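You operate a simulated robot arm through the tools that you are given. There is no shell and no other tool.

You run a simulated robot arm. Do the job below in one go: nothing can be reset, and whatever is moved stays where it is left.

Task
Cap the water tank, start the pump unit and open the ballast knob until the cloudy water clears.
Fine: tank cap on before the red switch; shut the ballast knob again; leave the pipe link alone. Where these are worked on the way, their far stop is far enough and under half their travel is too little: ballast knob.
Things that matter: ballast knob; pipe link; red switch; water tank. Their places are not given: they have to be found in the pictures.

It is judged by the outcome, as a careful person would: the job done as asked, and still so three seconds after it is handed in. It fails if anything else is knocked over, pushed out of place, dropped, spilled or broken. Lids that push on must go on centred and level and be pressed home; caps that screw on are set level and turned clockwise until they are tight.

Robot
A 7-joint arm with a fingered hand, fixed in place. Base frame: the origin is at the foot of the arm, x ahead of it, y to its left, z up. Units: mm, degrees, N and s.
With the tool pointing down near the work surface it reaches from about 400 to 740 mm from the base axis. Its first joint turns from -166.0 to 166.0 degrees. Payload 3.4 kg.
The TCP is the grasp point between the finger pads, 25 mm short of the fingertips. In the tool frame z runs along the fingers and y along their closing line. Largest opening 88 mm; the body of the gripper starts 29 mm behind the TCP. The gripper is a hand of 3 fingers: y runs from the thumb to the fingers, the wrist lies at [-13, -106, -174] in the tool frame.
Orientation is that of the tool frame in the base frame, as a unit quaternion [w, x, y, z]. With the fingers straight down and the wrist toward the robot, the tool's x, y and z point along [0, 1, 0], [1, 0, 0] and [0, 0, -1] of the base frame.

Tools
- The arm moves only by the tool arm_command. Its argument "series" is a list of rows, each an object (a shift or turn left out is 0) with "linear": the shift along the base's x, y, z in mm, a list of three; "rotation": the turn, a rotation vector about the base's x, y, z in degrees, a list of three. In form: [{"linear": [tx, ty, tz], "rotation": [ax, ay, az]}, ...]. A call has 1 to 20 rows; each row is the pose to reach, as a shift and turn from the pose commanded when the call began. Each row takes 0.2 s and may step no farther than 50 mm and 8.6 degrees from the row before; otherwise, the whole call is refused. A pose out of reach is approached as far as the arm can. The call stops where the force on the tool passes 60 N (or 10 N more than at its start, if that is more) or the arm is blocked; 0.2 s more then pass. In this call time passes only in rows, and 0.2 s behind the last. It gives the time, the measured TCP pose, the force on the tool (base axes), the opening and the grip force at its end, in the units of the frame above (readings bear some noise), with the torque about the TCP (base axes, N m) and any sound that the robot's microphone picked up, and new pictures: "pictures" is both (left out), scene, wrist or none.
- Cameras (640 x 400 px; columns grow to the right, rows downward): "scene" is fixed at [219.2, -651.1, 1016.2]; the picture's right is [0.92, -0.39, 0.00], its down [-0.10, -0.24, -0.96] and it looks along [0.37, 0.89, -0.26] (base axes); focal length 321 px, centre (320, 200). "wrist" rides on the gripper at [58, -85, -99] in the tool frame; the picture's right is [-0.67, 0.35, -0.66], its down [-0.69, -0.63, 0.37] and it looks along [-0.28, 0.69, 0.66] (tool axes); focal length 261 px, centre (320, 200).
- move_column(by): slides the trunk up (or, below 0, down) by that many mm; the arm rides with it, the base frame stays. It gives what a move gives, with no picture.
- curl_fingers(index, middle, thumb_bend, thumb_turn): sets how far each is bent, from 0 (flat) to 100 (curled in); at 30 the hand is open as for a grip, at 70 the pads meet at the TCP. One left out holds its place. A second passes; each finger stops where it meets its share of the squeeze, and holds until it gets a number again. It is the only way to open and close the hand. It gives what a move gives, with no picture; readings hold the bend of each and the force on the fingers (four entries, about 0 where the hand has none), thumb and palm. thumb_turn goes from beside the hand (0) to across from the fingers (100), as for a grip.
- point_at(camera, pixels): for up to 12 pixels [column, row] of the newest picture of that camera ("zoom" is the newest enlarged one), the place [x, y, z] in the base frame of the surface seen there, good to about 2 mm. No time passes.
- zoom(camera, box): a new picture of the part [left, top, right, bottom] of that camera's present view, enlarged. No time passes.
- finish_job(): hands the job in; it is judged then, once.

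Unless the task says otherwise, let go and move clear before handing in.

The tools are called after "Call:" as a command line: name --argument value ..., lists and objects as JSON in quotes. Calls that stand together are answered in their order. arm_command: Moves the arm, as the interface text tells. Its arguments: {"type":"object","properties":{"series":{"type":"array","items":{"type":"object","properties":{"linear":{"type":"array","items":{"type":"number"}},"rotation":{"type":"array","items":{"type":"number"}}}}},"pictures":{"type":"string","enum":["both","scene","wrist","none"]}},"required":["series"]} The other tools are called the same way: move_column (by) slides the trunk up or down; curl_fingers (index, middle, thumb_bend, thumb_turn) moves the fingers one by one; point_at (camera, pixels) gives the place of the surface under pixels of a picture; zoom (camera, box) takes an enlarged picture of a part of a camera's view; finish_job () hands the job in.

At the start:

```text
time_s: 0.0
ee_pos: [331.4, 230.4, 1007.9]
orientation: [0.0, 0.707, 0.707, 0.0]
contact_force: [0.0, -1.1, 0.1]
ft_torque: [0.0, 0.0, -0.04]
gripper_width: 87.7
grasp_force: 0.0
shape: jaw
bend: [30.0, 30.0, 30.0, 98.0]
finger forces: [0.2, 0.0, 0.0, 0.0, 0.0, 0.0]
trunk travel left (down, up): [-350.0, 240.0]
```

scene: 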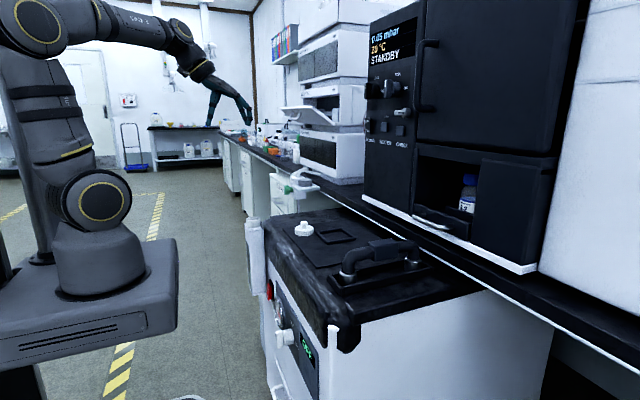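
wrist: 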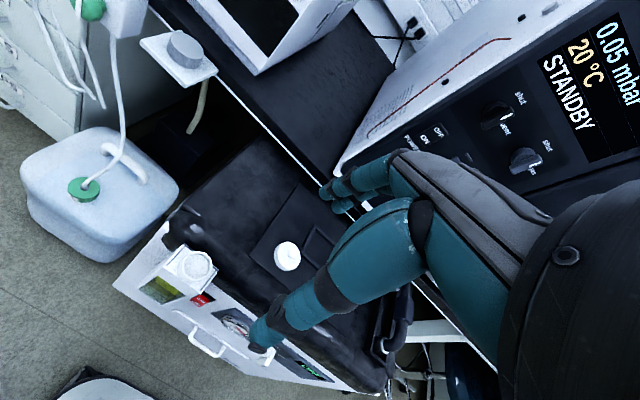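

The scene shows a black-topped pump unit on the floor (around pixel 330,260) with a white cap-like piece at (303,229), and the wrist view shows a front panel with a red switch near (200,300). I'll enlarge several areas to identify the parts.

Call:
zoom --camera "scene" --box '[230, 180, 450, 400]'

Call:
zoom --camera "wrist" --box '[110, 200, 410, 400]'

Call:
zoom --camera "scene" --box '[340, 0, 480, 240]'

Call:
zoom --camera "wrist" --box '[0, 0, 300, 250]'

```text
1.82 times, centred on (340, 290) of scene
```

zoom: 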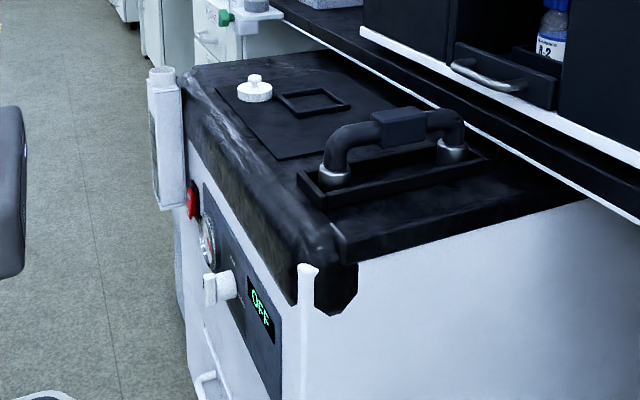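

```text
2.00 times, centred on (260, 300) of wrist
```

zoom: 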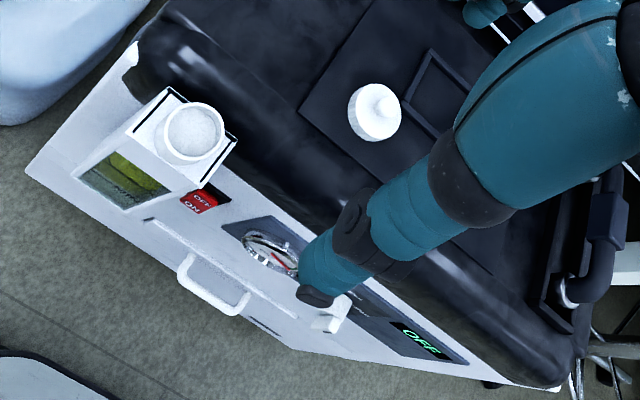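

```text
1.67 times, centred on (410, 120) of scene
```

zoom: 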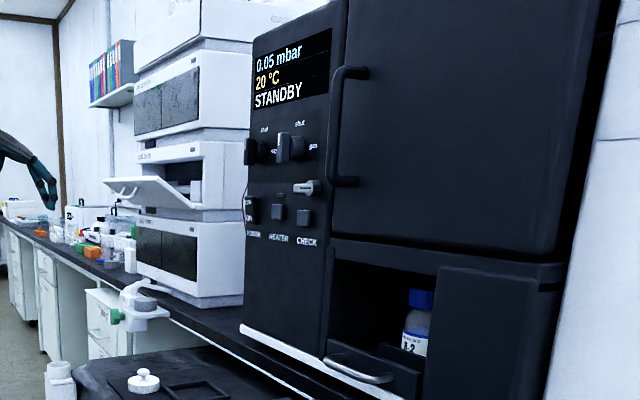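

```text
1.60 times, centred on (150, 125) of wrist
```

zoom: 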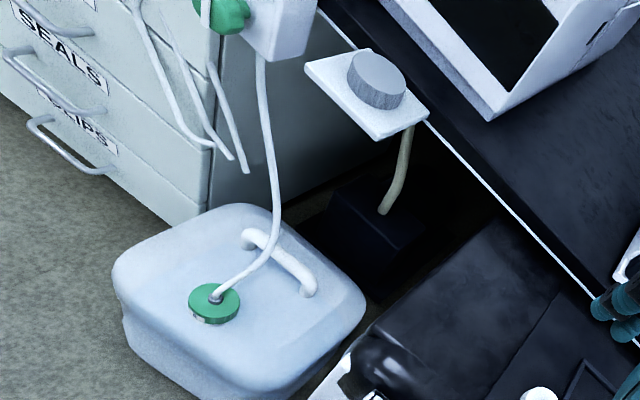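

The zoom shows a filler neck with an open mouth at wrist pixel ~(205,268), the red switch (201,299), a gauge (240,325), a white knob (277,358), and a white cap lying on top at (287,256). Next I'll get their positions.

Call:
point_at --camera "wrist" --pixels '[[287, 250], [287, 266], [276, 256], [299, 258], [206, 264], [192, 262], [218, 268], [201, 299], [208, 293], [240, 325], [277, 358], [180, 285]]'

Call:
point_at --camera "scene" --pixels '[[303, 228], [303, 235], [285, 338], [280, 340], [291, 337], [270, 288], [305, 345], [255, 220], [390, 249], [348, 275], [415, 262], [300, 318]]'

Call:
zoom --camera "scene" --box '[240, 270, 340, 390]'

Call:
zoom --camera "scene" --box '[240, 200, 340, 300]'

Call:
zoom --camera "wrist" --box '[140, 230, 260, 330]'

```text
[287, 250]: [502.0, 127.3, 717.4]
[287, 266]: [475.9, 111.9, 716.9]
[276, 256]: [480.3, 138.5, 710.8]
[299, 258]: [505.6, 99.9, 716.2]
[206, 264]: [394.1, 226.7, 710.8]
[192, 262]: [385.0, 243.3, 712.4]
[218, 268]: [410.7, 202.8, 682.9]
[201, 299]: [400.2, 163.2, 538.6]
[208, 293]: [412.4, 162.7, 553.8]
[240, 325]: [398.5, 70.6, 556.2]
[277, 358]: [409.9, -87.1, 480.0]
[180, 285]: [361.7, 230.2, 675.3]
```

```text
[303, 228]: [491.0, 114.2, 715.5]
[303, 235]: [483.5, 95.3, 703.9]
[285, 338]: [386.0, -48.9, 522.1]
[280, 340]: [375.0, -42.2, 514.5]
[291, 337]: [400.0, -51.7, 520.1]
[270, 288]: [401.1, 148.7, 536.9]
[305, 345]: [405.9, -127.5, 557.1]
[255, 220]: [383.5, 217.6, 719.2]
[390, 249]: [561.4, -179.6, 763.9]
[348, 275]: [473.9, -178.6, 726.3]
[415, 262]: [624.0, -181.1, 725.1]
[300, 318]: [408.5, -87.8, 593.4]
```

```text
3.33 times, centred on (290, 330) of scene
```

zoom: 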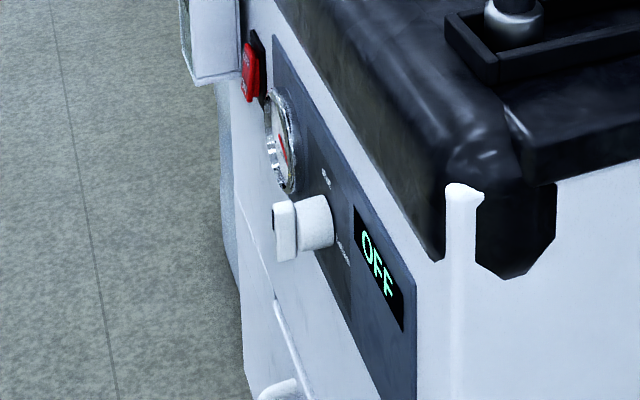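

```text
4.00 times, centred on (290, 250) of scene
```

zoom: 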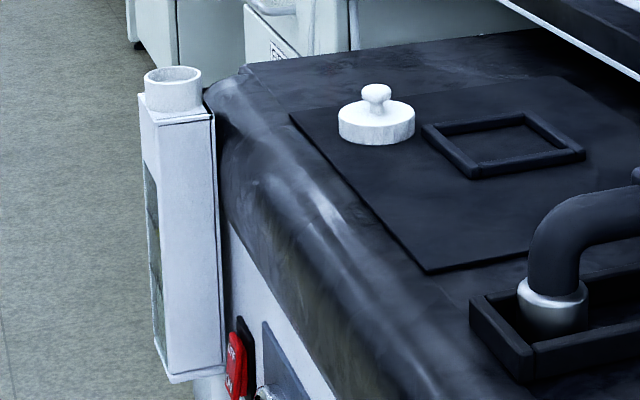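

```text
4.00 times, centred on (200, 280) of wrist
```

zoom: 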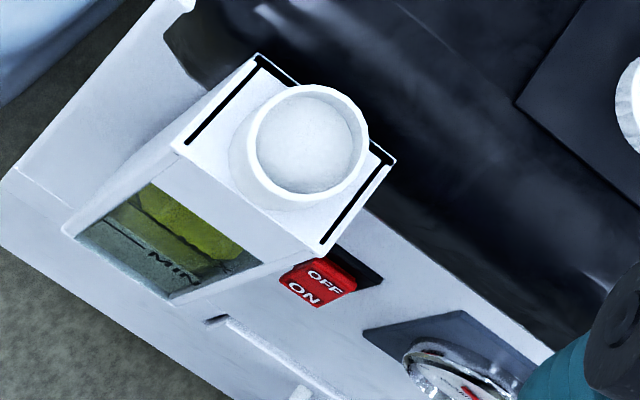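

The cap with a small grip knob is on the top cover and the tank's open neck is at the panel's left end. I'll sample detailed points from enlarged pictures to size the cap and neck.

Call:
zoom --camera "scene" --box '[275, 205, 331, 240]'

Call:
zoom --camera "scene" --box '[240, 205, 296, 240]'

```text
11.43 times, centred on (303, 222) of scene
```

zoom: 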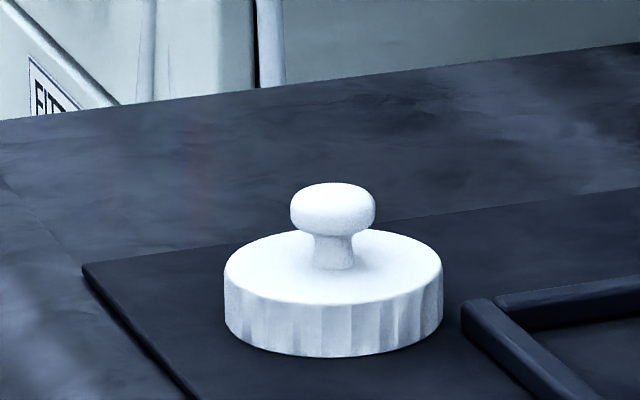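

```text
11.43 times, centred on (268, 222) of scene
```

zoom: 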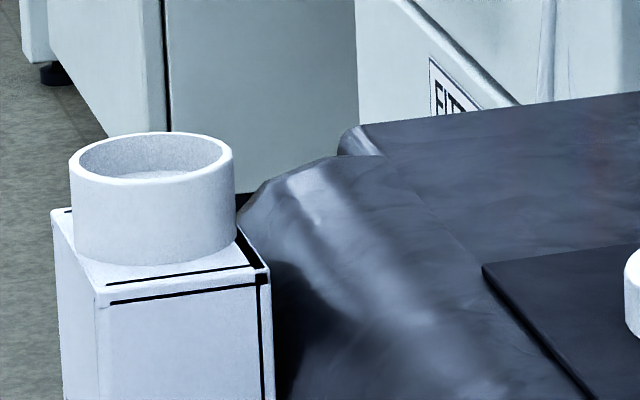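

The neck looks smooth (no thread visible) and the cap has a mushroom knob. I'll sample the neck rim, then the cap.

Call:
point_at --camera "zoom" --pixels '[[73, 165], [230, 155], [150, 135], [150, 180], [155, 183], [152, 260], [153, 170], [60, 222], [262, 270], [100, 290], [140, 230], [110, 230]]'

Call:
zoom --camera "scene" --box '[275, 205, 331, 240]'

Call:
point_at --camera "zoom" --pixels '[[333, 188], [333, 210], [294, 210], [372, 210], [333, 250], [230, 270], [438, 265], [334, 290], [334, 345], [230, 315], [438, 315], [300, 240]]'

```text
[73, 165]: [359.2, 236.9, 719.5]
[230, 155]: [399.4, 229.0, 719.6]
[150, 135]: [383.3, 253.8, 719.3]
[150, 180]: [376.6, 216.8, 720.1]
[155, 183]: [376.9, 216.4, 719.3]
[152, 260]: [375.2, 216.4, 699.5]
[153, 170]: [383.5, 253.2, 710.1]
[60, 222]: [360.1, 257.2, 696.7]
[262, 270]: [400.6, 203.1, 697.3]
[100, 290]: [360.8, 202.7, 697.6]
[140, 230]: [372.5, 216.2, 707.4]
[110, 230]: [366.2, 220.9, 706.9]
```

```text
11.43 times, centred on (303, 222) of scene
```

zoom: 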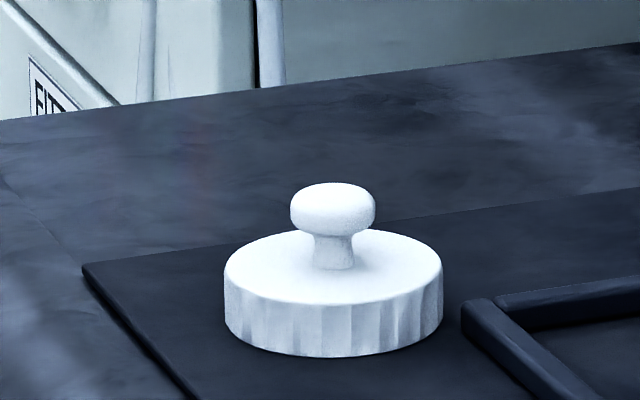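

```text
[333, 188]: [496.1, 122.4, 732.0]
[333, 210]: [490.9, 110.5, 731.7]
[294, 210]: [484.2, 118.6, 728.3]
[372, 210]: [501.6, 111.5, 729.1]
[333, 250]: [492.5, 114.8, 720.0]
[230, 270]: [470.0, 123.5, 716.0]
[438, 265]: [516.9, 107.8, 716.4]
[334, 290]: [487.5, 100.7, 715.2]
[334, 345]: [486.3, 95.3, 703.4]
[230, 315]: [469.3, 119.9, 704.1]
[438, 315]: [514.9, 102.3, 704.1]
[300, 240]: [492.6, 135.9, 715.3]
```

Cap centre is about (493,115) with bottom near z≈702 and knob top z≈732; neck centre about (380,235) with rim z≈719.5. Next I'll check the surroundings: floor, arm foot, cover heights, the front panel plane, and knob and switch geometry.

Call:
point_at --camera "scene" --pixels '[[100, 295], [30, 320], [170, 320], [220, 350], [60, 190], [90, 200], [25, 25], [200, 75], [320, 240], [262, 250], [330, 330], [280, 390]]'

Call:
zoom --camera "scene" --box '[262, 300, 326, 340]'

Call:
zoom --camera "scene" --box '[255, 270, 303, 300]'

Call:
zoom --camera "scene" --box '[262, 320, 326, 360]'

```text
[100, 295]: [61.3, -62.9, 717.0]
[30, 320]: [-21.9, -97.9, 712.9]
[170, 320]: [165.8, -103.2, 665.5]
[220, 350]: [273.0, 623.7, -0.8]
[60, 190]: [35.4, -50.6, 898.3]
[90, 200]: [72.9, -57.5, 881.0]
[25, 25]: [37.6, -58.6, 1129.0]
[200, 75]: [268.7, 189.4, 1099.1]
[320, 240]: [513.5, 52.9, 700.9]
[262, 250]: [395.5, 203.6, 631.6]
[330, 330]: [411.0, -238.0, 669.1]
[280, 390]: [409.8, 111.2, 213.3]
```

```text
10.00 times, centred on (294, 320) of scene
```

zoom: 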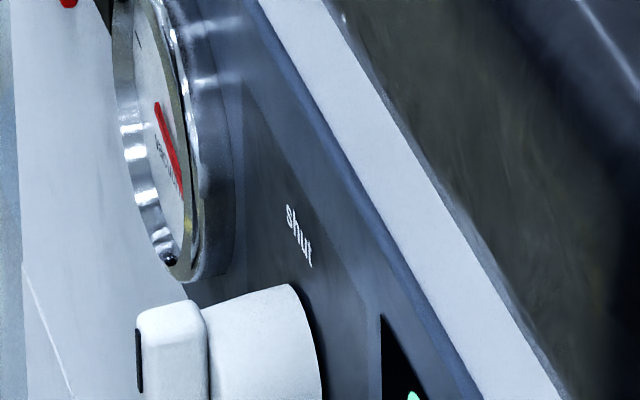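

```text
13.33 times, centred on (279, 285) of scene
```

zoom: 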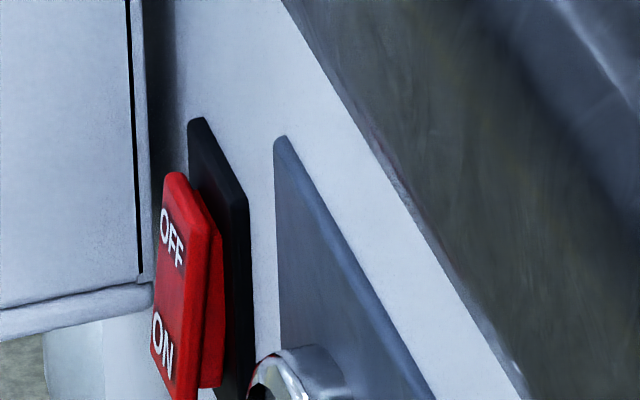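

```text
10.00 times, centred on (294, 340) of scene
```

zoom: 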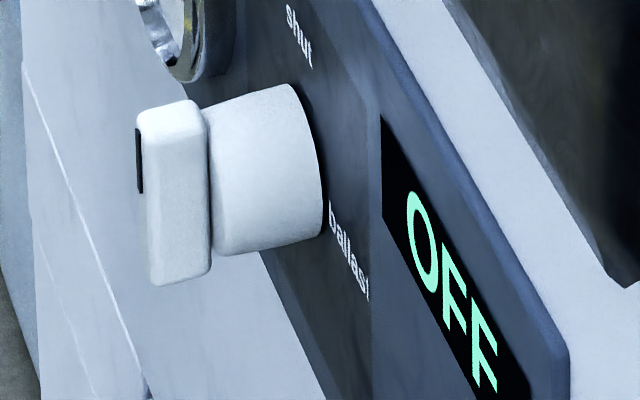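

The knob's bar handle stands vertical with its black mark up toward "shut", and "ballast" is marked at its right, so opening is clockwise about 90°. I'll measure knob and switch points from these enlarged pictures.

Call:
point_at --camera "zoom" --pixels '[[140, 160], [180, 110], [180, 190], [180, 270], [150, 275], [150, 120], [205, 190], [260, 100], [260, 170], [260, 240], [300, 40], [350, 260]]'

Call:
zoom --camera "scene" --box '[255, 275, 303, 305]'

Call:
point_at --camera "zoom" --pixels '[[180, 130], [172, 170], [165, 250], [175, 310], [200, 130], [205, 260], [235, 200], [235, 320], [280, 100], [100, 300], [290, 300], [160, 290]]'

```text
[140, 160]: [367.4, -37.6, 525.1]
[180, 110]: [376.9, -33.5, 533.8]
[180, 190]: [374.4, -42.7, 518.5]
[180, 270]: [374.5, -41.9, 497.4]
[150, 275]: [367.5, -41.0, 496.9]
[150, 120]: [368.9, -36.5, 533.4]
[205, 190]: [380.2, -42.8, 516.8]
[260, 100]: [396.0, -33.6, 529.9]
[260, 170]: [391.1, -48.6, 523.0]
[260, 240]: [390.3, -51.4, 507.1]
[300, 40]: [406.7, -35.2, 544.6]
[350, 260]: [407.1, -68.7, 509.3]
```

```text
13.33 times, centred on (279, 290) of scene
```

zoom: 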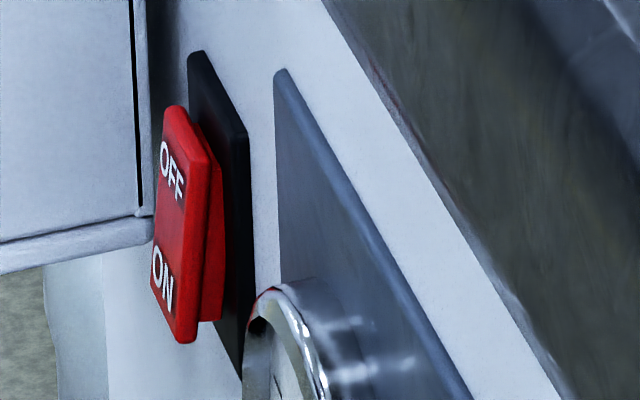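

```text
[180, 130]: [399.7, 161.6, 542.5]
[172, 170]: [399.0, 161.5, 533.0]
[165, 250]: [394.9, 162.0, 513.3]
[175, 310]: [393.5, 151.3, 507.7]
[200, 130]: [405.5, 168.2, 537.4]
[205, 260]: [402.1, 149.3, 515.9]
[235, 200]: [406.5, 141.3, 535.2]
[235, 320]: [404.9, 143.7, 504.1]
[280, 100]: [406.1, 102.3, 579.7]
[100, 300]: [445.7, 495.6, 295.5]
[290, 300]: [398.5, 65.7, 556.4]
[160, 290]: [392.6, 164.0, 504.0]
```

The switch's red rocker is around (395–400,157,505–547) with its lower "ON" half standing out, and the ballast knob's bar is centred about (373,-36,516). First the cap: I'll move the hand to a spot above it.

Call:
arm_command --series '[{"linear": [30, -20, -20]}, {"linear": [65, -45, -50]}, {"linear": [100, -70, -80]}, {"linear": [135, -95, -110]}, {"linear": [161.6, -115, -135]}, {"linear": [161.6, -115, -165]}]'

```text
refused: row 2 steps farther than a row can; nothing moved
```

Call:
arm_command --series '[{"linear": [27, -19, -25]}, {"linear": [54, -38, -50]}, {"linear": [81, -57, -75]}, {"linear": [108, -76, -100]}, {"linear": [135, -96, -125]}, {"linear": [161.6, -115, -150]}, {"linear": [161.6, -115, -175]}]'

```text
time_s: 1.6
ee_pos: [493.6, 115.4, 832.6]
orientation: [0.0, 0.707, 0.707, -0.001]
contact_force: [0.4, 0.3, 0.3]
ft_torque: [0.05, 0.0, 0.01]
gripper_width: 87.4
grasp_force: 0.0
shape: jaw
bend: [30.0, 30.0, 30.0, 98.0]
finger forces: [0.0, 0.0, 0.0, 0.0, 0.1, 0.0]
trunk travel left (down, up): [-350.0, 240.0]
```

scene: 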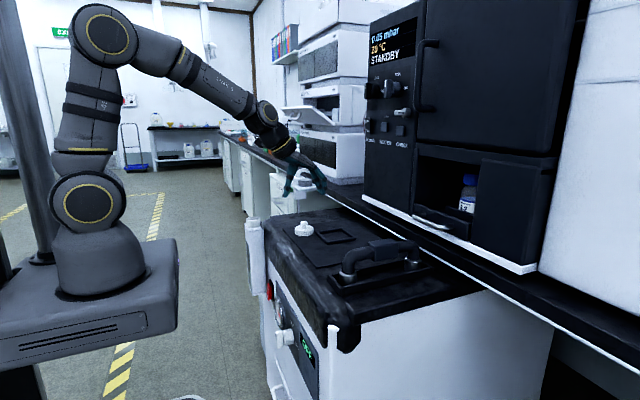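
wrist: 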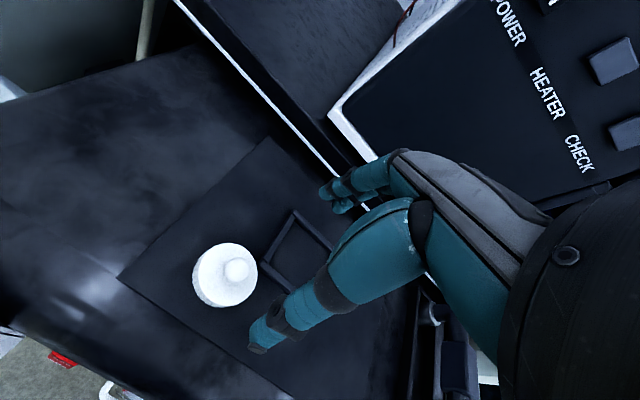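

The arm is above the cap (wrist pixel 230,272), with the thumb at (265,335) and fingertips at (340,190). I'll enlarge the hand and re-measure the cap from this closer view.

Call:
zoom --camera "scene" --box '[250, 130, 362, 200]'

Call:
zoom --camera "wrist" --box '[160, 230, 288, 310]'

Call:
point_at --camera "wrist" --pixels '[[237, 265], [237, 270], [195, 275], [222, 303], [222, 246], [258, 280], [210, 262], [213, 285], [260, 340], [255, 350], [330, 190], [340, 208]]'

```text
5.71 times, centred on (306, 165) of scene
```

zoom: 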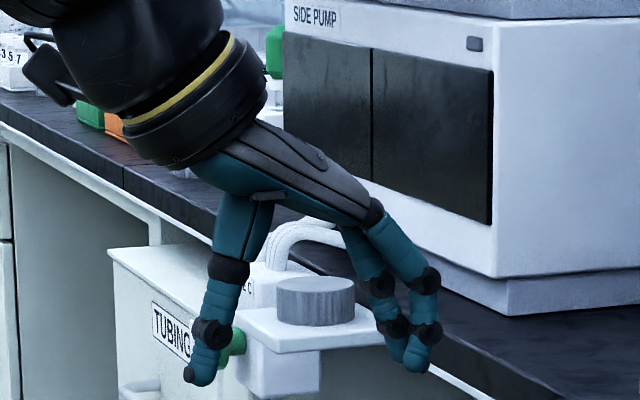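

```text
5.00 times, centred on (224, 270) of wrist
```

zoom: 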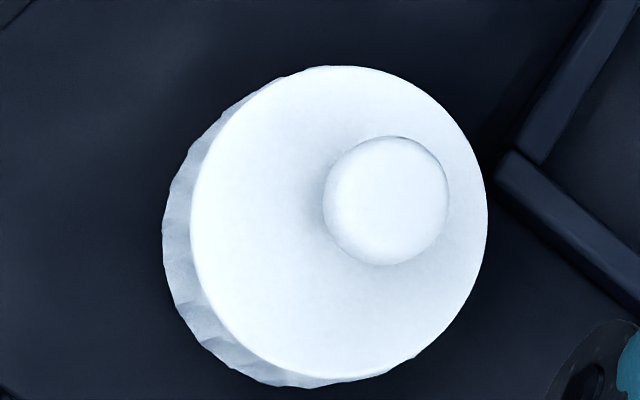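

```text
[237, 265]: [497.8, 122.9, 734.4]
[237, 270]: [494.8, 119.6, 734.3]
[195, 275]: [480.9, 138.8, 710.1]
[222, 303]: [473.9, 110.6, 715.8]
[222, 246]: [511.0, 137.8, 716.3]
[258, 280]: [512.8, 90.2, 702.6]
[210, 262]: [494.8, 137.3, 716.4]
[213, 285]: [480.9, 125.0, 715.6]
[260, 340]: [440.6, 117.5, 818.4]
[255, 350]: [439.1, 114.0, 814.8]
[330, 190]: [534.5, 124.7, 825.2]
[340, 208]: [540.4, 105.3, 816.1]
```

The cap's outline is clear in the enlarged view (disc centre ~zoom pixel 340,222; knob centre ~385,200). I'll measure its edges precisely.

Call:
point_at --camera "zoom" --pixels '[[385, 200], [330, 198], [442, 200], [390, 145], [382, 258], [340, 72], [480, 210], [330, 370], [198, 205], [240, 120], [430, 320], [270, 290]]'

```text
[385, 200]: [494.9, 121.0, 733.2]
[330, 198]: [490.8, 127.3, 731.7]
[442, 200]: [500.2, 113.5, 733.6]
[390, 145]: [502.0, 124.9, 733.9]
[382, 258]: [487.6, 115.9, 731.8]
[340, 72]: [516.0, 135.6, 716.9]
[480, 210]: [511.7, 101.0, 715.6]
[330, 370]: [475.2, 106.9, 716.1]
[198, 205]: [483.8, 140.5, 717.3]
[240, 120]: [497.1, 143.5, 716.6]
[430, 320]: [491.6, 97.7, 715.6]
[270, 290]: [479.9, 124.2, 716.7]
```

The wrist view puts the cap centre at about (495.5,120.5) and the scene view at about (494,117.5), so I'll use (495,119.3). I'll lower to partway above the knob and look again.

Call:
arm_command --series '[{"linear": [2, 4, -25]}, {"linear": [2, 4, -50]}, {"linear": [2, 4, -66]}]'

Call:
zoom --camera "scene" --box '[255, 170, 351, 230]'

Call:
zoom --camera "wrist" --box '[192, 160, 416, 300]'

```text
time_s: 2.4
ee_pos: [495.4, 120.5, 766.1]
orientation: [0.0, 0.706, 0.708, 0.0]
contact_force: [0.1, 0.2, 0.1]
ft_torque: [0.03, 0.0, 0.01]
gripper_width: 87.5
grasp_force: 0.1
shape: jaw
bend: [30.0, 30.0, 30.0, 98.0]
finger forces: [0.0, 0.1, 0.0, 0.0, 0.0, 0.1]
trunk travel left (down, up): [-350.0, 240.0]
```

scene: 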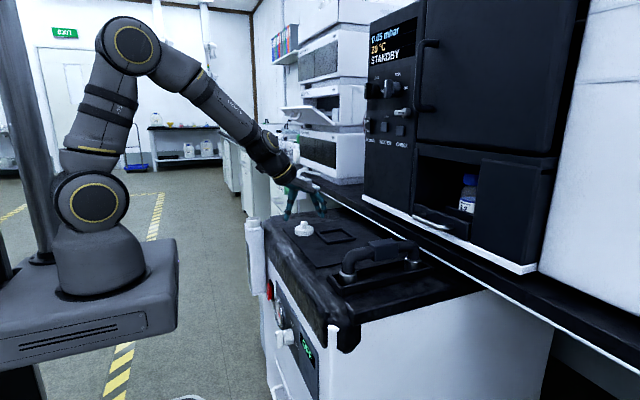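
wrist: 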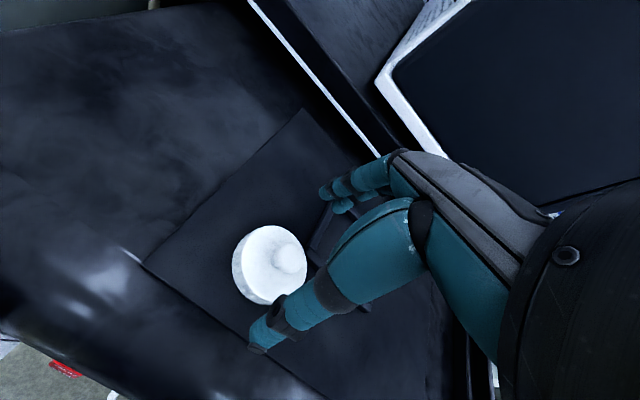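

```text
6.67 times, centred on (303, 200) of scene
```

zoom: 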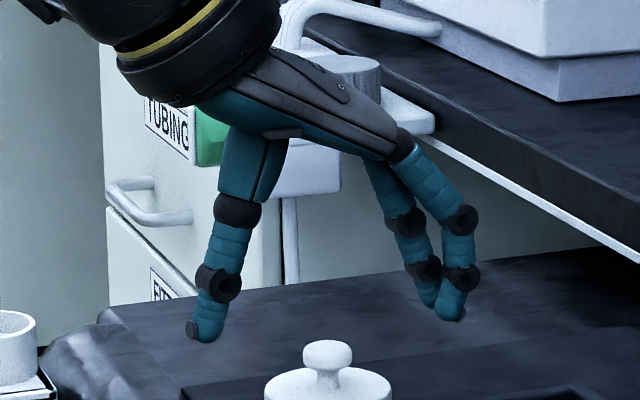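

```text
2.86 times, centred on (304, 230) of wrist
```

zoom: 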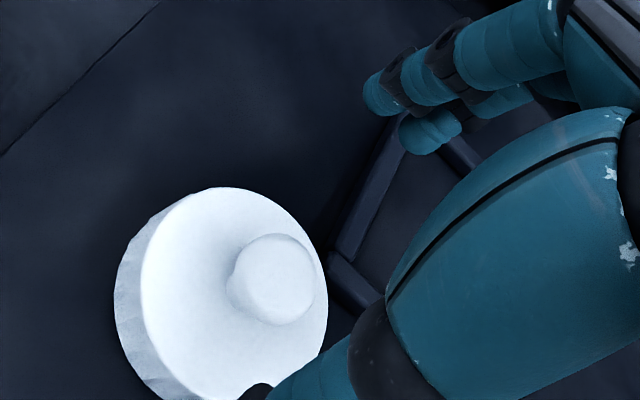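

The knob sits at zoom pixel (272,279) between the thumb and the fingers. I'll re-measure the cap and the fingertips from here.

Call:
point_at --camera "zoom" --pixels '[[275, 280], [238, 280], [308, 280], [270, 240], [270, 318], [220, 192], [322, 300], [145, 270], [200, 380], [375, 98], [420, 150], [300, 240]]'

Call:
zoom --camera "scene" --box '[271, 200, 335, 240]'

Call:
point_at --camera "zoom" --pixels '[[320, 206], [320, 220], [289, 225], [355, 225], [225, 282], [415, 282], [320, 252], [320, 308]]'

```text
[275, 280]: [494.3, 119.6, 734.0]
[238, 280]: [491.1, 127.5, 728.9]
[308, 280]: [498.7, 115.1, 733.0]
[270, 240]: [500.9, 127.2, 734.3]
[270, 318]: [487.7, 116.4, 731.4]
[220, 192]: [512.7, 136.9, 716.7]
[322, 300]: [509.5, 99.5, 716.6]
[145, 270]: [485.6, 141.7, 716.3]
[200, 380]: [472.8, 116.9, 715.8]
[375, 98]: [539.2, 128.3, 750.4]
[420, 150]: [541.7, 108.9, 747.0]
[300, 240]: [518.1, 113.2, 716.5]
```

```text
10.00 times, centred on (303, 220) of scene
```

zoom: 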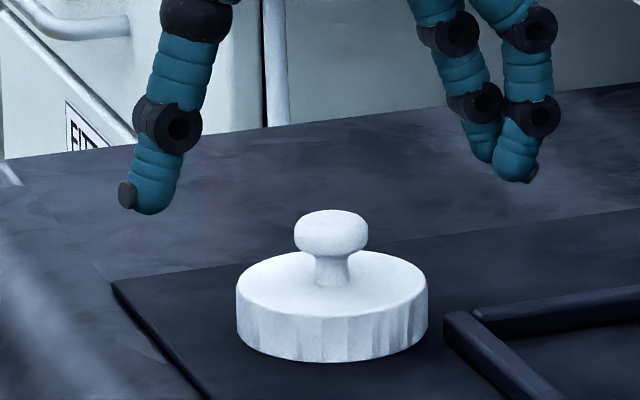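

```text
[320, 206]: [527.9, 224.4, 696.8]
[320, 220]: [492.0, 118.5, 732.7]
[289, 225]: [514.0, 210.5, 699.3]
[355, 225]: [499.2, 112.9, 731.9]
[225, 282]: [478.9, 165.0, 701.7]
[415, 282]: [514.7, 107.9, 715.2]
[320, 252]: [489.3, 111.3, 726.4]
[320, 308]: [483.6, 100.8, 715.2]
```

Both views now agree that the cap is at about (495.5,119.3), right under the grasp point. I'll lower so the fingertips sit just above the disc (TCP z≈744) and check before closing.

Call:
arm_command --series '[{"linear": [0.5, 0, -11]}, {"linear": [0.5, 0, -22]}]'

Call:
zoom --camera "scene" --box '[265, 195, 345, 245]'

```text
time_s: 3.0
ee_pos: [495.9, 121.0, 743.9]
orientation: [0.0, 0.707, 0.707, 0.0]
contact_force: [0.9, 0.4, 0.3]
ft_torque: [0.04, 0.0, 0.01]
gripper_width: 87.7
grasp_force: 0.0
shape: jaw
bend: [30.0, 30.0, 30.0, 98.0]
finger forces: [0.0, 0.1, 0.0, 0.1, 0.1, 0.0]
trunk travel left (down, up): [-350.0, 240.0]
```

scene: 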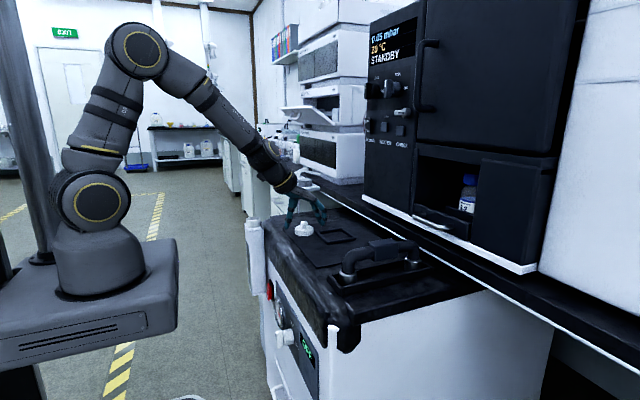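
wrist: 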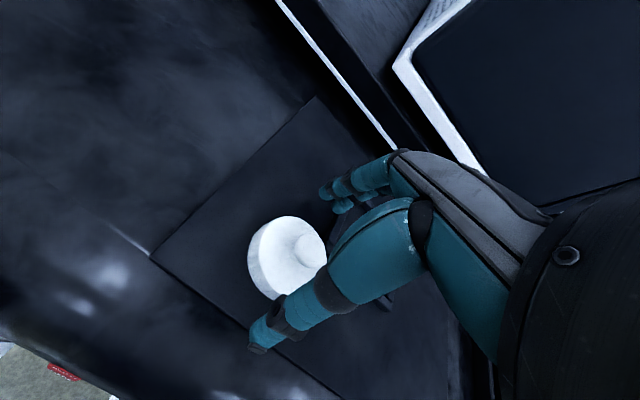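

```text
8.00 times, centred on (305, 220) of scene
```

zoom: 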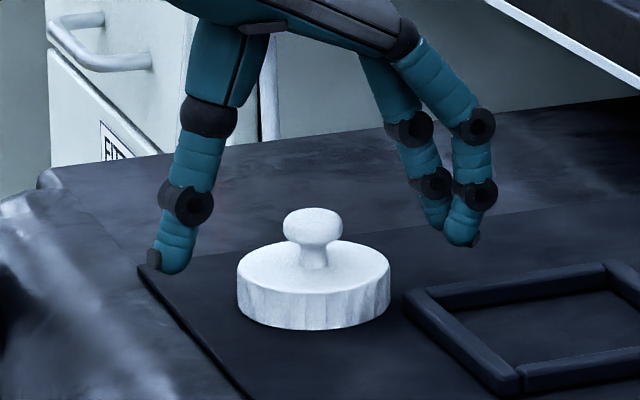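

The fingertips straddle the knob slightly above the disc. I'll close partway to check alignment before gripping.

Call:
curl_fingers --index 55 --middle 55 --thumb_bend 55

Call:
zoom --camera "scene" --box '[265, 195, 345, 245]'

Call:
zoom --camera "wrist" --box '[192, 160, 416, 300]'

```text
time_s: 4.0
ee_pos: [495.8, 120.6, 745.0]
orientation: [0.0, 0.707, 0.707, 0.0]
contact_force: [0.6, -0.4, 1.0]
ft_torque: [0.01, -0.02, -0.01]
gripper_width: 32.2
grasp_force: 0.4
shape: fingers
bend: [54.0, 54.0, 54.0, 98.0]
finger forces: [0.2, 0.3, 0.1, 0.1, 0.4, 0.0]
trunk travel left (down, up): [-350.0, 240.0]
```

```text
8.00 times, centred on (305, 220) of scene
```

zoom: 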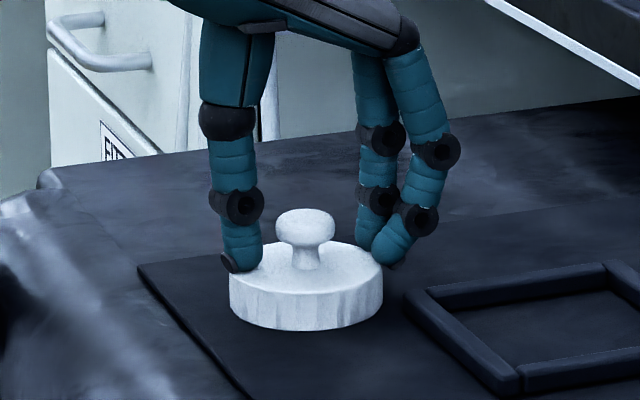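

```text
2.86 times, centred on (304, 230) of wrist
```

zoom: 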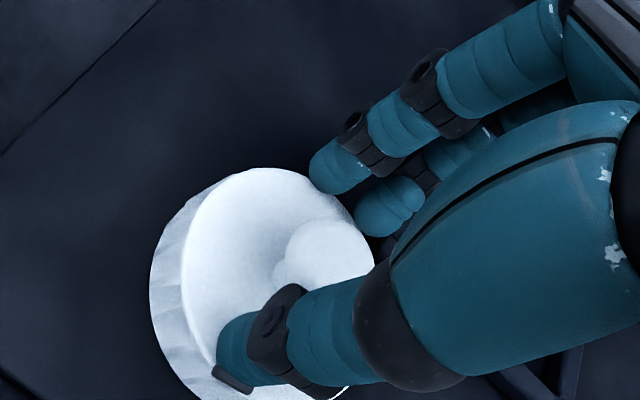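

The cap shifted slightly left (disc left edge 237→230 in the zoom), so something may be touching the disc. I'll measure the fingertip positions and the cap again.

Call:
point_at --camera "zoom" --pixels '[[325, 185], [340, 175], [375, 220], [400, 205], [240, 370], [225, 375], [260, 345], [325, 250], [285, 265], [260, 172], [187, 270], [345, 215]]'

Call:
zoom --camera "scene" --box '[281, 205, 329, 235]'

Call:
point_at --camera "zoom" --pixels '[[180, 235], [150, 230], [190, 220], [410, 210], [440, 215], [425, 225], [300, 140], [300, 215], [300, 265], [420, 260], [180, 270], [300, 300]]'

```text
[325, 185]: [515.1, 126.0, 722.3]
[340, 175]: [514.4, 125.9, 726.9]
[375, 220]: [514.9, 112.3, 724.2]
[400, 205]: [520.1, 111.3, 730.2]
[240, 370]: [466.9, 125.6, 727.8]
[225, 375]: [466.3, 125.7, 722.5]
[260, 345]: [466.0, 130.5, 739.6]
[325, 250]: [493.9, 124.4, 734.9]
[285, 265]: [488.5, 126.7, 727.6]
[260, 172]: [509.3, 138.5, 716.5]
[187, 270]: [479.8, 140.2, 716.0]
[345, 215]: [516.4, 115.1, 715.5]
```

```text
13.33 times, centred on (305, 220) of scene
```

zoom: 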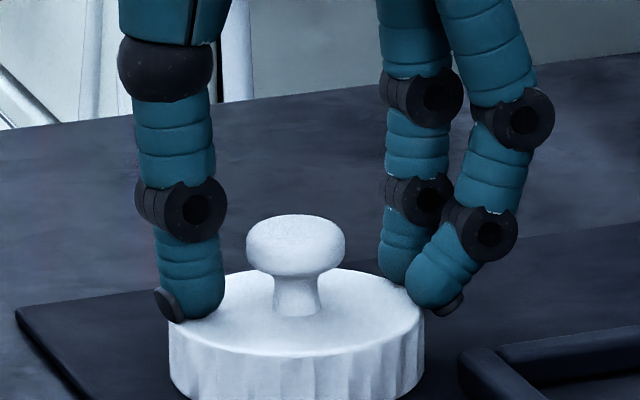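

```text
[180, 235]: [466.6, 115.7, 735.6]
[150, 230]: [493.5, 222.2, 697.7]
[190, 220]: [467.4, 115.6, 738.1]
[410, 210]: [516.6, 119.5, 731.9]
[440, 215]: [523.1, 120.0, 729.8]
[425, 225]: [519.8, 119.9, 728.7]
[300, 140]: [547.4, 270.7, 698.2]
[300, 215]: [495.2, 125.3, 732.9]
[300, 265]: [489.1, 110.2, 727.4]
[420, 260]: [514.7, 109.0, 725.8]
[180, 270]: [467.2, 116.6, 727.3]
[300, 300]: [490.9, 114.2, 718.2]
```

The fingers brushed the disc edge and moved the cap ~2 mm, so the tips are a bit lower than planned. I'll raise 3 mm before closing around the knob head.

Call:
arm_command --series '[{"linear": [-1, 0, 3]}]' --pictures "none"

Call:
curl_fingers --index 61 --middle 61 --thumb_bend 61

Call:
zoom --camera "scene" --box '[281, 205, 329, 235]'

Call:
zoom --camera "wrist" --box '[192, 160, 416, 300]'

```text
time_s: 4.4
ee_pos: [494.6, 121.1, 747.8]
orientation: [-0.001, 0.707, 0.707, -0.001]
contact_force: [0.4, 0.2, 0.1]
ft_torque: [0.05, -0.01, 0.01]
gripper_width: 31.4
grasp_force: 0.1
shape: fingers
bend: [55.0, 55.0, 55.0, 98.0]
finger forces: [0.0, 0.1, 0.0, 0.1, 0.0, 0.1]
trunk travel left (down, up): [-350.0, 240.0]
```

```text
time_s: 5.4
ee_pos: [494.0, 120.7, 747.2]
orientation: [0.0, 0.707, 0.707, 0.0]
contact_force: [0.0, -0.8, -0.9]
ft_torque: [-0.01, 0.02, -0.01]
gripper_width: 18.4
grasp_force: 0.2
shape: fingers
bend: [61.0, 61.0, 61.0, 98.0]
finger forces: [0.0, 0.0, 0.0, 0.0, 0.1, 0.1]
trunk travel left (down, up): [-350.0, 240.0]
```

```text
13.33 times, centred on (305, 220) of scene
```

zoom: 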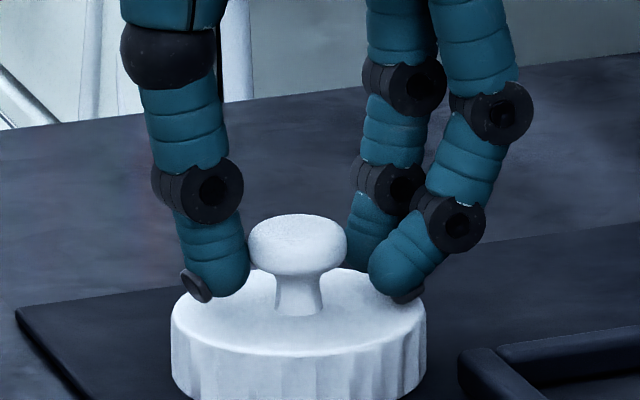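

```text
2.86 times, centred on (304, 230) of wrist
```

zoom: 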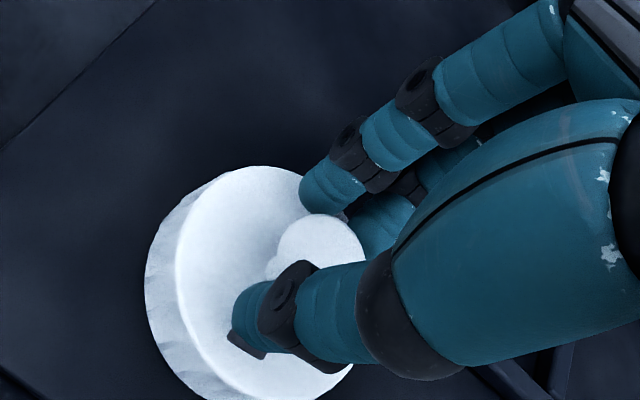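

The thumb and fingers are now nearly touching the knob head. I'll close to grip it.

Call:
curl_fingers --index 70 --middle 70 --thumb_bend 70

Call:
zoom --camera "scene" --box '[281, 205, 329, 235]'

Call:
zoom --camera "wrist" --box '[192, 160, 416, 300]'

```text
time_s: 6.4
ee_pos: [494.9, 119.7, 747.4]
orientation: [-0.001, 0.707, 0.707, 0.0]
contact_force: [0.2, 0.1, 0.2]
ft_torque: [0.01, 0.0, 0.01]
gripper_width: 9.7
grasp_force: 4.0
shape: fingers
bend: [66.0, 68.0, 65.0, 97.0]
finger forces: [2.5, 1.2, 0.0, 0.0, 4.3, 0.0]
trunk travel left (down, up): [-350.0, 240.0]
```

```text
13.33 times, centred on (305, 220) of scene
```

zoom: 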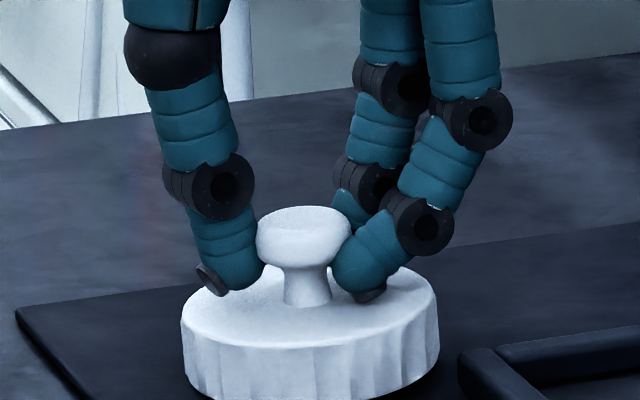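

```text
2.86 times, centred on (304, 230) of wrist
```

zoom: 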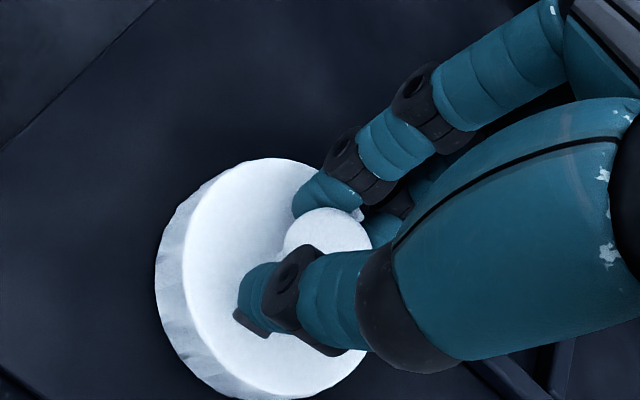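

The fingers have hooked under the mushroom head with ~4 N grip. I'll lift a little and check that the cap hangs level.

Call:
arm_command --series '[{"linear": [0, 0, 5]}, {"linear": [0, 0, 12]}, {"linear": [0, 0, 20]}]'

Call:
zoom --camera "scene" --box '[265, 190, 345, 240]'

Call:
zoom --camera "wrist" --box '[192, 160, 416, 300]'

```text
time_s: 7.2
ee_pos: [495.1, 120.8, 768.2]
orientation: [0.001, 0.707, 0.707, -0.001]
contact_force: [-0.2, -0.2, -0.2]
ft_torque: [0.03, 0.0, 0.0]
gripper_width: 9.3
grasp_force: 3.8
shape: fingers
bend: [66.0, 68.0, 65.0, 97.0]
finger forces: [2.5, 1.2, 0.0, 0.1, 4.3, 0.0]
trunk travel left (down, up): [-350.0, 240.0]
```

scene: 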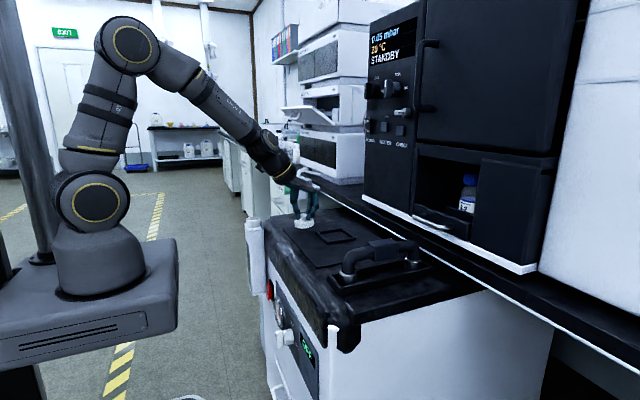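
wrist: 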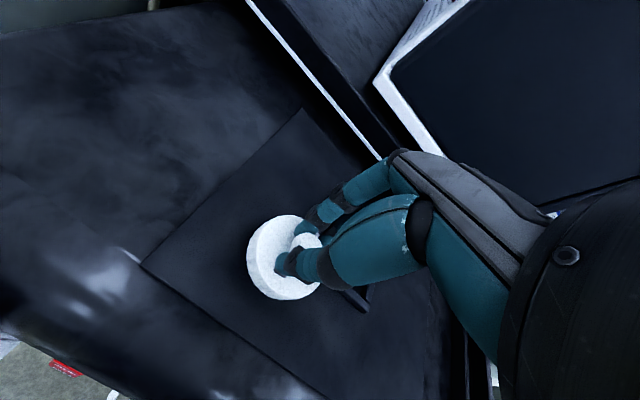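

```text
8.00 times, centred on (305, 215) of scene
```

zoom: 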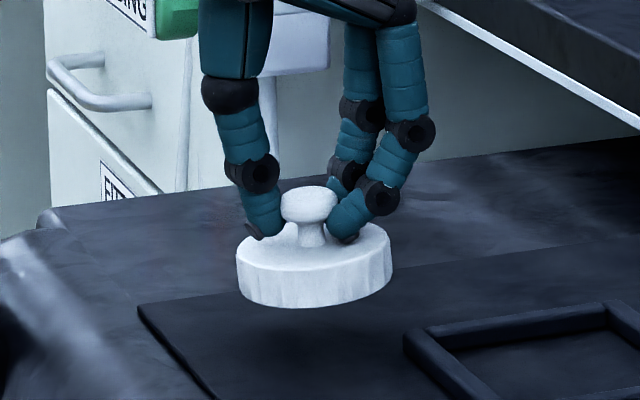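

```text
2.86 times, centred on (304, 230) of wrist
```

zoom: 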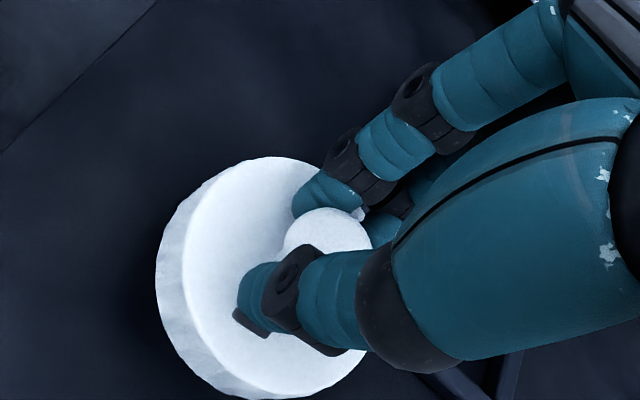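

The cap is lifted. I'll check its levelness by measuring points around the disc top and bottom edges.

Call:
zoom --camera "scene" --box '[286, 205, 326, 230]'

Call:
point_at --camera "wrist" --pixels '[[287, 217], [262, 240], [256, 255], [262, 270], [275, 290], [290, 298], [312, 290], [306, 240], [312, 245], [300, 222]]'

```text
16.00 times, centred on (306, 218) of scene
```

zoom: 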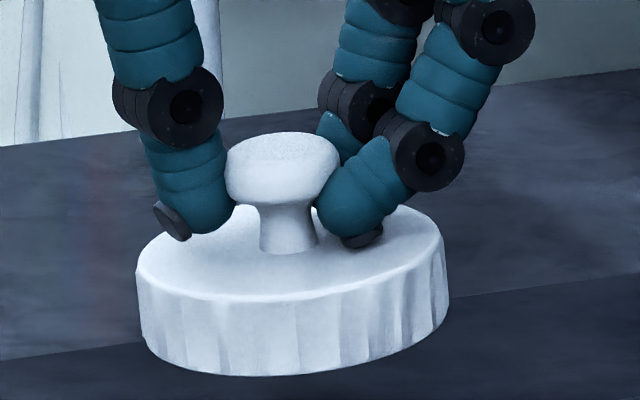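

```text
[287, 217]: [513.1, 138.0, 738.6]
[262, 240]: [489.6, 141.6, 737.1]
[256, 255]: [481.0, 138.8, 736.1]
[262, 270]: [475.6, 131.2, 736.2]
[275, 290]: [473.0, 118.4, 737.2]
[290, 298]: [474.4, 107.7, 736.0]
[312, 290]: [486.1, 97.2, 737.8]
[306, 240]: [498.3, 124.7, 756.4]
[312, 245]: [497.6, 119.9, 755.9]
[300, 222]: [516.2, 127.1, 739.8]
```

The disc's +x side is higher than the -x side by about 2.7 mm across 41 mm (~3.8° tilt). I'll confirm with scene points before correcting the tilt.

Call:
point_at --camera "zoom" --pixels '[[142, 268], [160, 285], [220, 300], [290, 298], [350, 288], [400, 268], [438, 245], [435, 230], [180, 235], [430, 215], [150, 330], [440, 310]]'

```text
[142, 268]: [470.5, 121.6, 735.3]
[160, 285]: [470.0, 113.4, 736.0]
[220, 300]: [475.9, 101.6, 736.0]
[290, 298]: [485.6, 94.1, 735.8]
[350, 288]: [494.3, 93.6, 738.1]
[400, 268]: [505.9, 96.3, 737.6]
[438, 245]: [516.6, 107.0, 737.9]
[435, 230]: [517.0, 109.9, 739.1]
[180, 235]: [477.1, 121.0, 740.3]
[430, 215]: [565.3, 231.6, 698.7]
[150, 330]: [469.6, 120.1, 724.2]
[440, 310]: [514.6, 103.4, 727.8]
```

Confirmed: about 3.7° tilt, +x side high. I'll lift, level it by turning +3.7° about y, then carry it toward the neck while staying high.

Call:
arm_command --series '[{"linear": [0, 0, 20], "rotation": [0, 1.8, 0]}, {"linear": [0, 0, 40], "rotation": [0, 3.7, 0]}, {"linear": [-15, 15, 50], "rotation": [0, 3.7, 0]}, {"linear": [-35, 35, 50], "rotation": [0, 3.7, 0]}, {"linear": [-55, 55, 50], "rotation": [0, 3.7, 0]}, {"linear": [-75, 75, 50], "rotation": [0, 3.7, 0]}]'

Call:
zoom --camera "scene" --box '[240, 170, 320, 220]'

Call:
zoom --camera "wrist" --box '[160, 160, 416, 320]'

```text
time_s: 8.6
ee_pos: [418.7, 193.1, 818.8]
orientation: [-0.023, 0.706, 0.707, -0.023]
contact_force: [-0.5, -0.4, -0.5]
ft_torque: [0.01, 0.0, 0.0]
gripper_width: 9.0
grasp_force: 3.3
shape: fingers
bend: [66.0, 69.0, 65.0, 97.0]
finger forces: [2.5, 1.1, 0.1, 0.1, 4.0, 0.0]
trunk travel left (down, up): [-350.0, 240.0]
```

scene: 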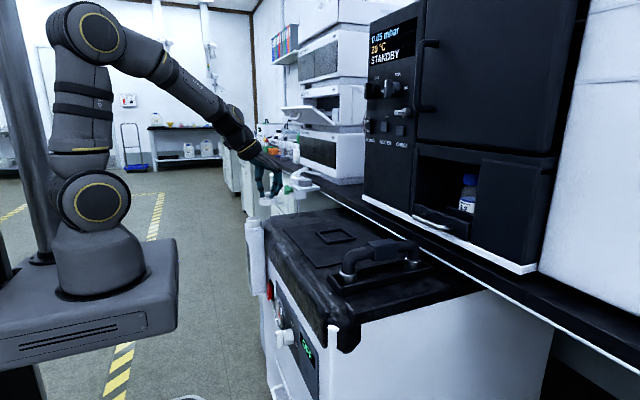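
wrist: 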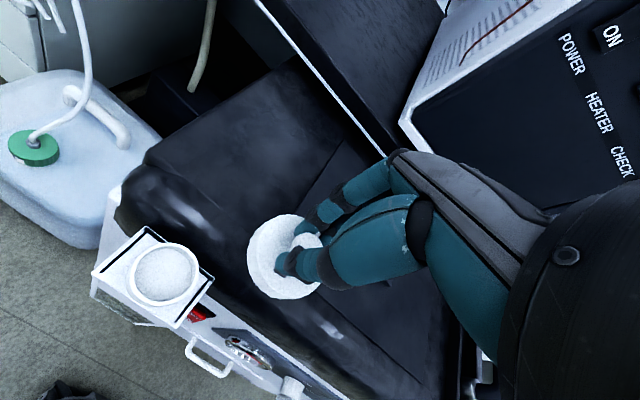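

```text
8.00 times, centred on (280, 195) of scene
```

zoom: 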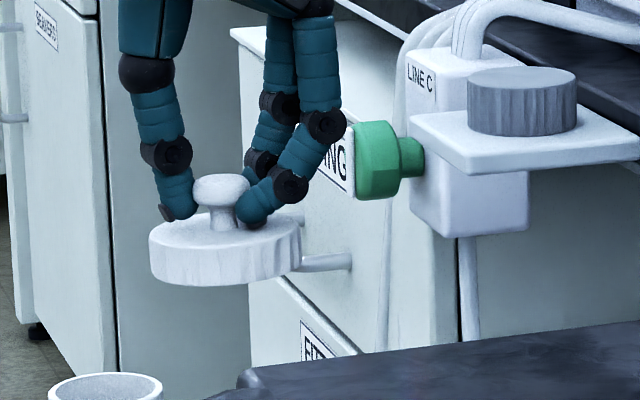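

```text
2.50 times, centred on (288, 240) of wrist
```

zoom: 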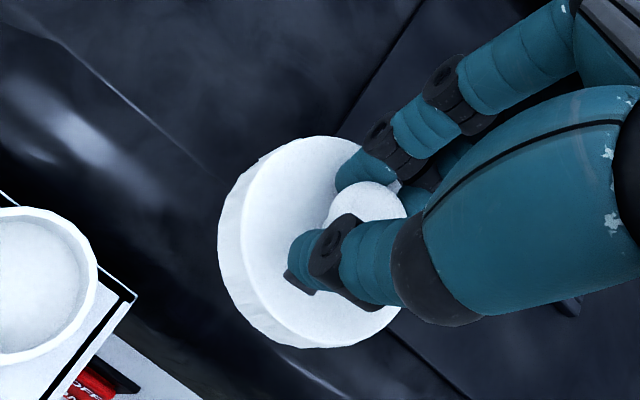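

The neck is visible at wrist (164,275) alongside the held cap. I'll measure both rims in this wrist view and the cap tilt in both views.

Call:
point_at --camera "zoom" --pixels '[[300, 140], [262, 170], [245, 200], [243, 240], [255, 280], [280, 315], [315, 340], [350, 342], [385, 325], [332, 150], [370, 200], [350, 205]]'

Call:
zoom --camera "scene" --box '[252, 185, 284, 205]'

Call:
zoom --camera "wrist" --box '[100, 220, 228, 300]'

```text
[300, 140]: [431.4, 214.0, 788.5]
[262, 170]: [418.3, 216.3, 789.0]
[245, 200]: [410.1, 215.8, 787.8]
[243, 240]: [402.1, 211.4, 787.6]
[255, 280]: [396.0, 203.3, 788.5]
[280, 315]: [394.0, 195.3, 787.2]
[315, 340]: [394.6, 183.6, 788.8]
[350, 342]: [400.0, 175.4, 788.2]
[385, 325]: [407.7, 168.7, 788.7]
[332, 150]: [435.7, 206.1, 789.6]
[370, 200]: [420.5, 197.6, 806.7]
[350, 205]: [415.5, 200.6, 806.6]
```

```text
16.00 times, centred on (268, 195) of scene
```

zoom: 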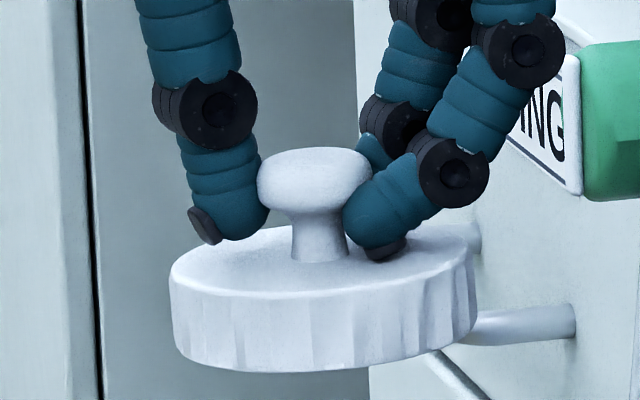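

```text
5.00 times, centred on (164, 260) of wrist
```

zoom: 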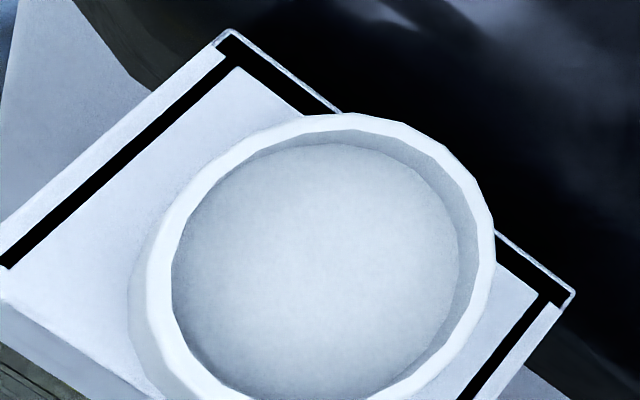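

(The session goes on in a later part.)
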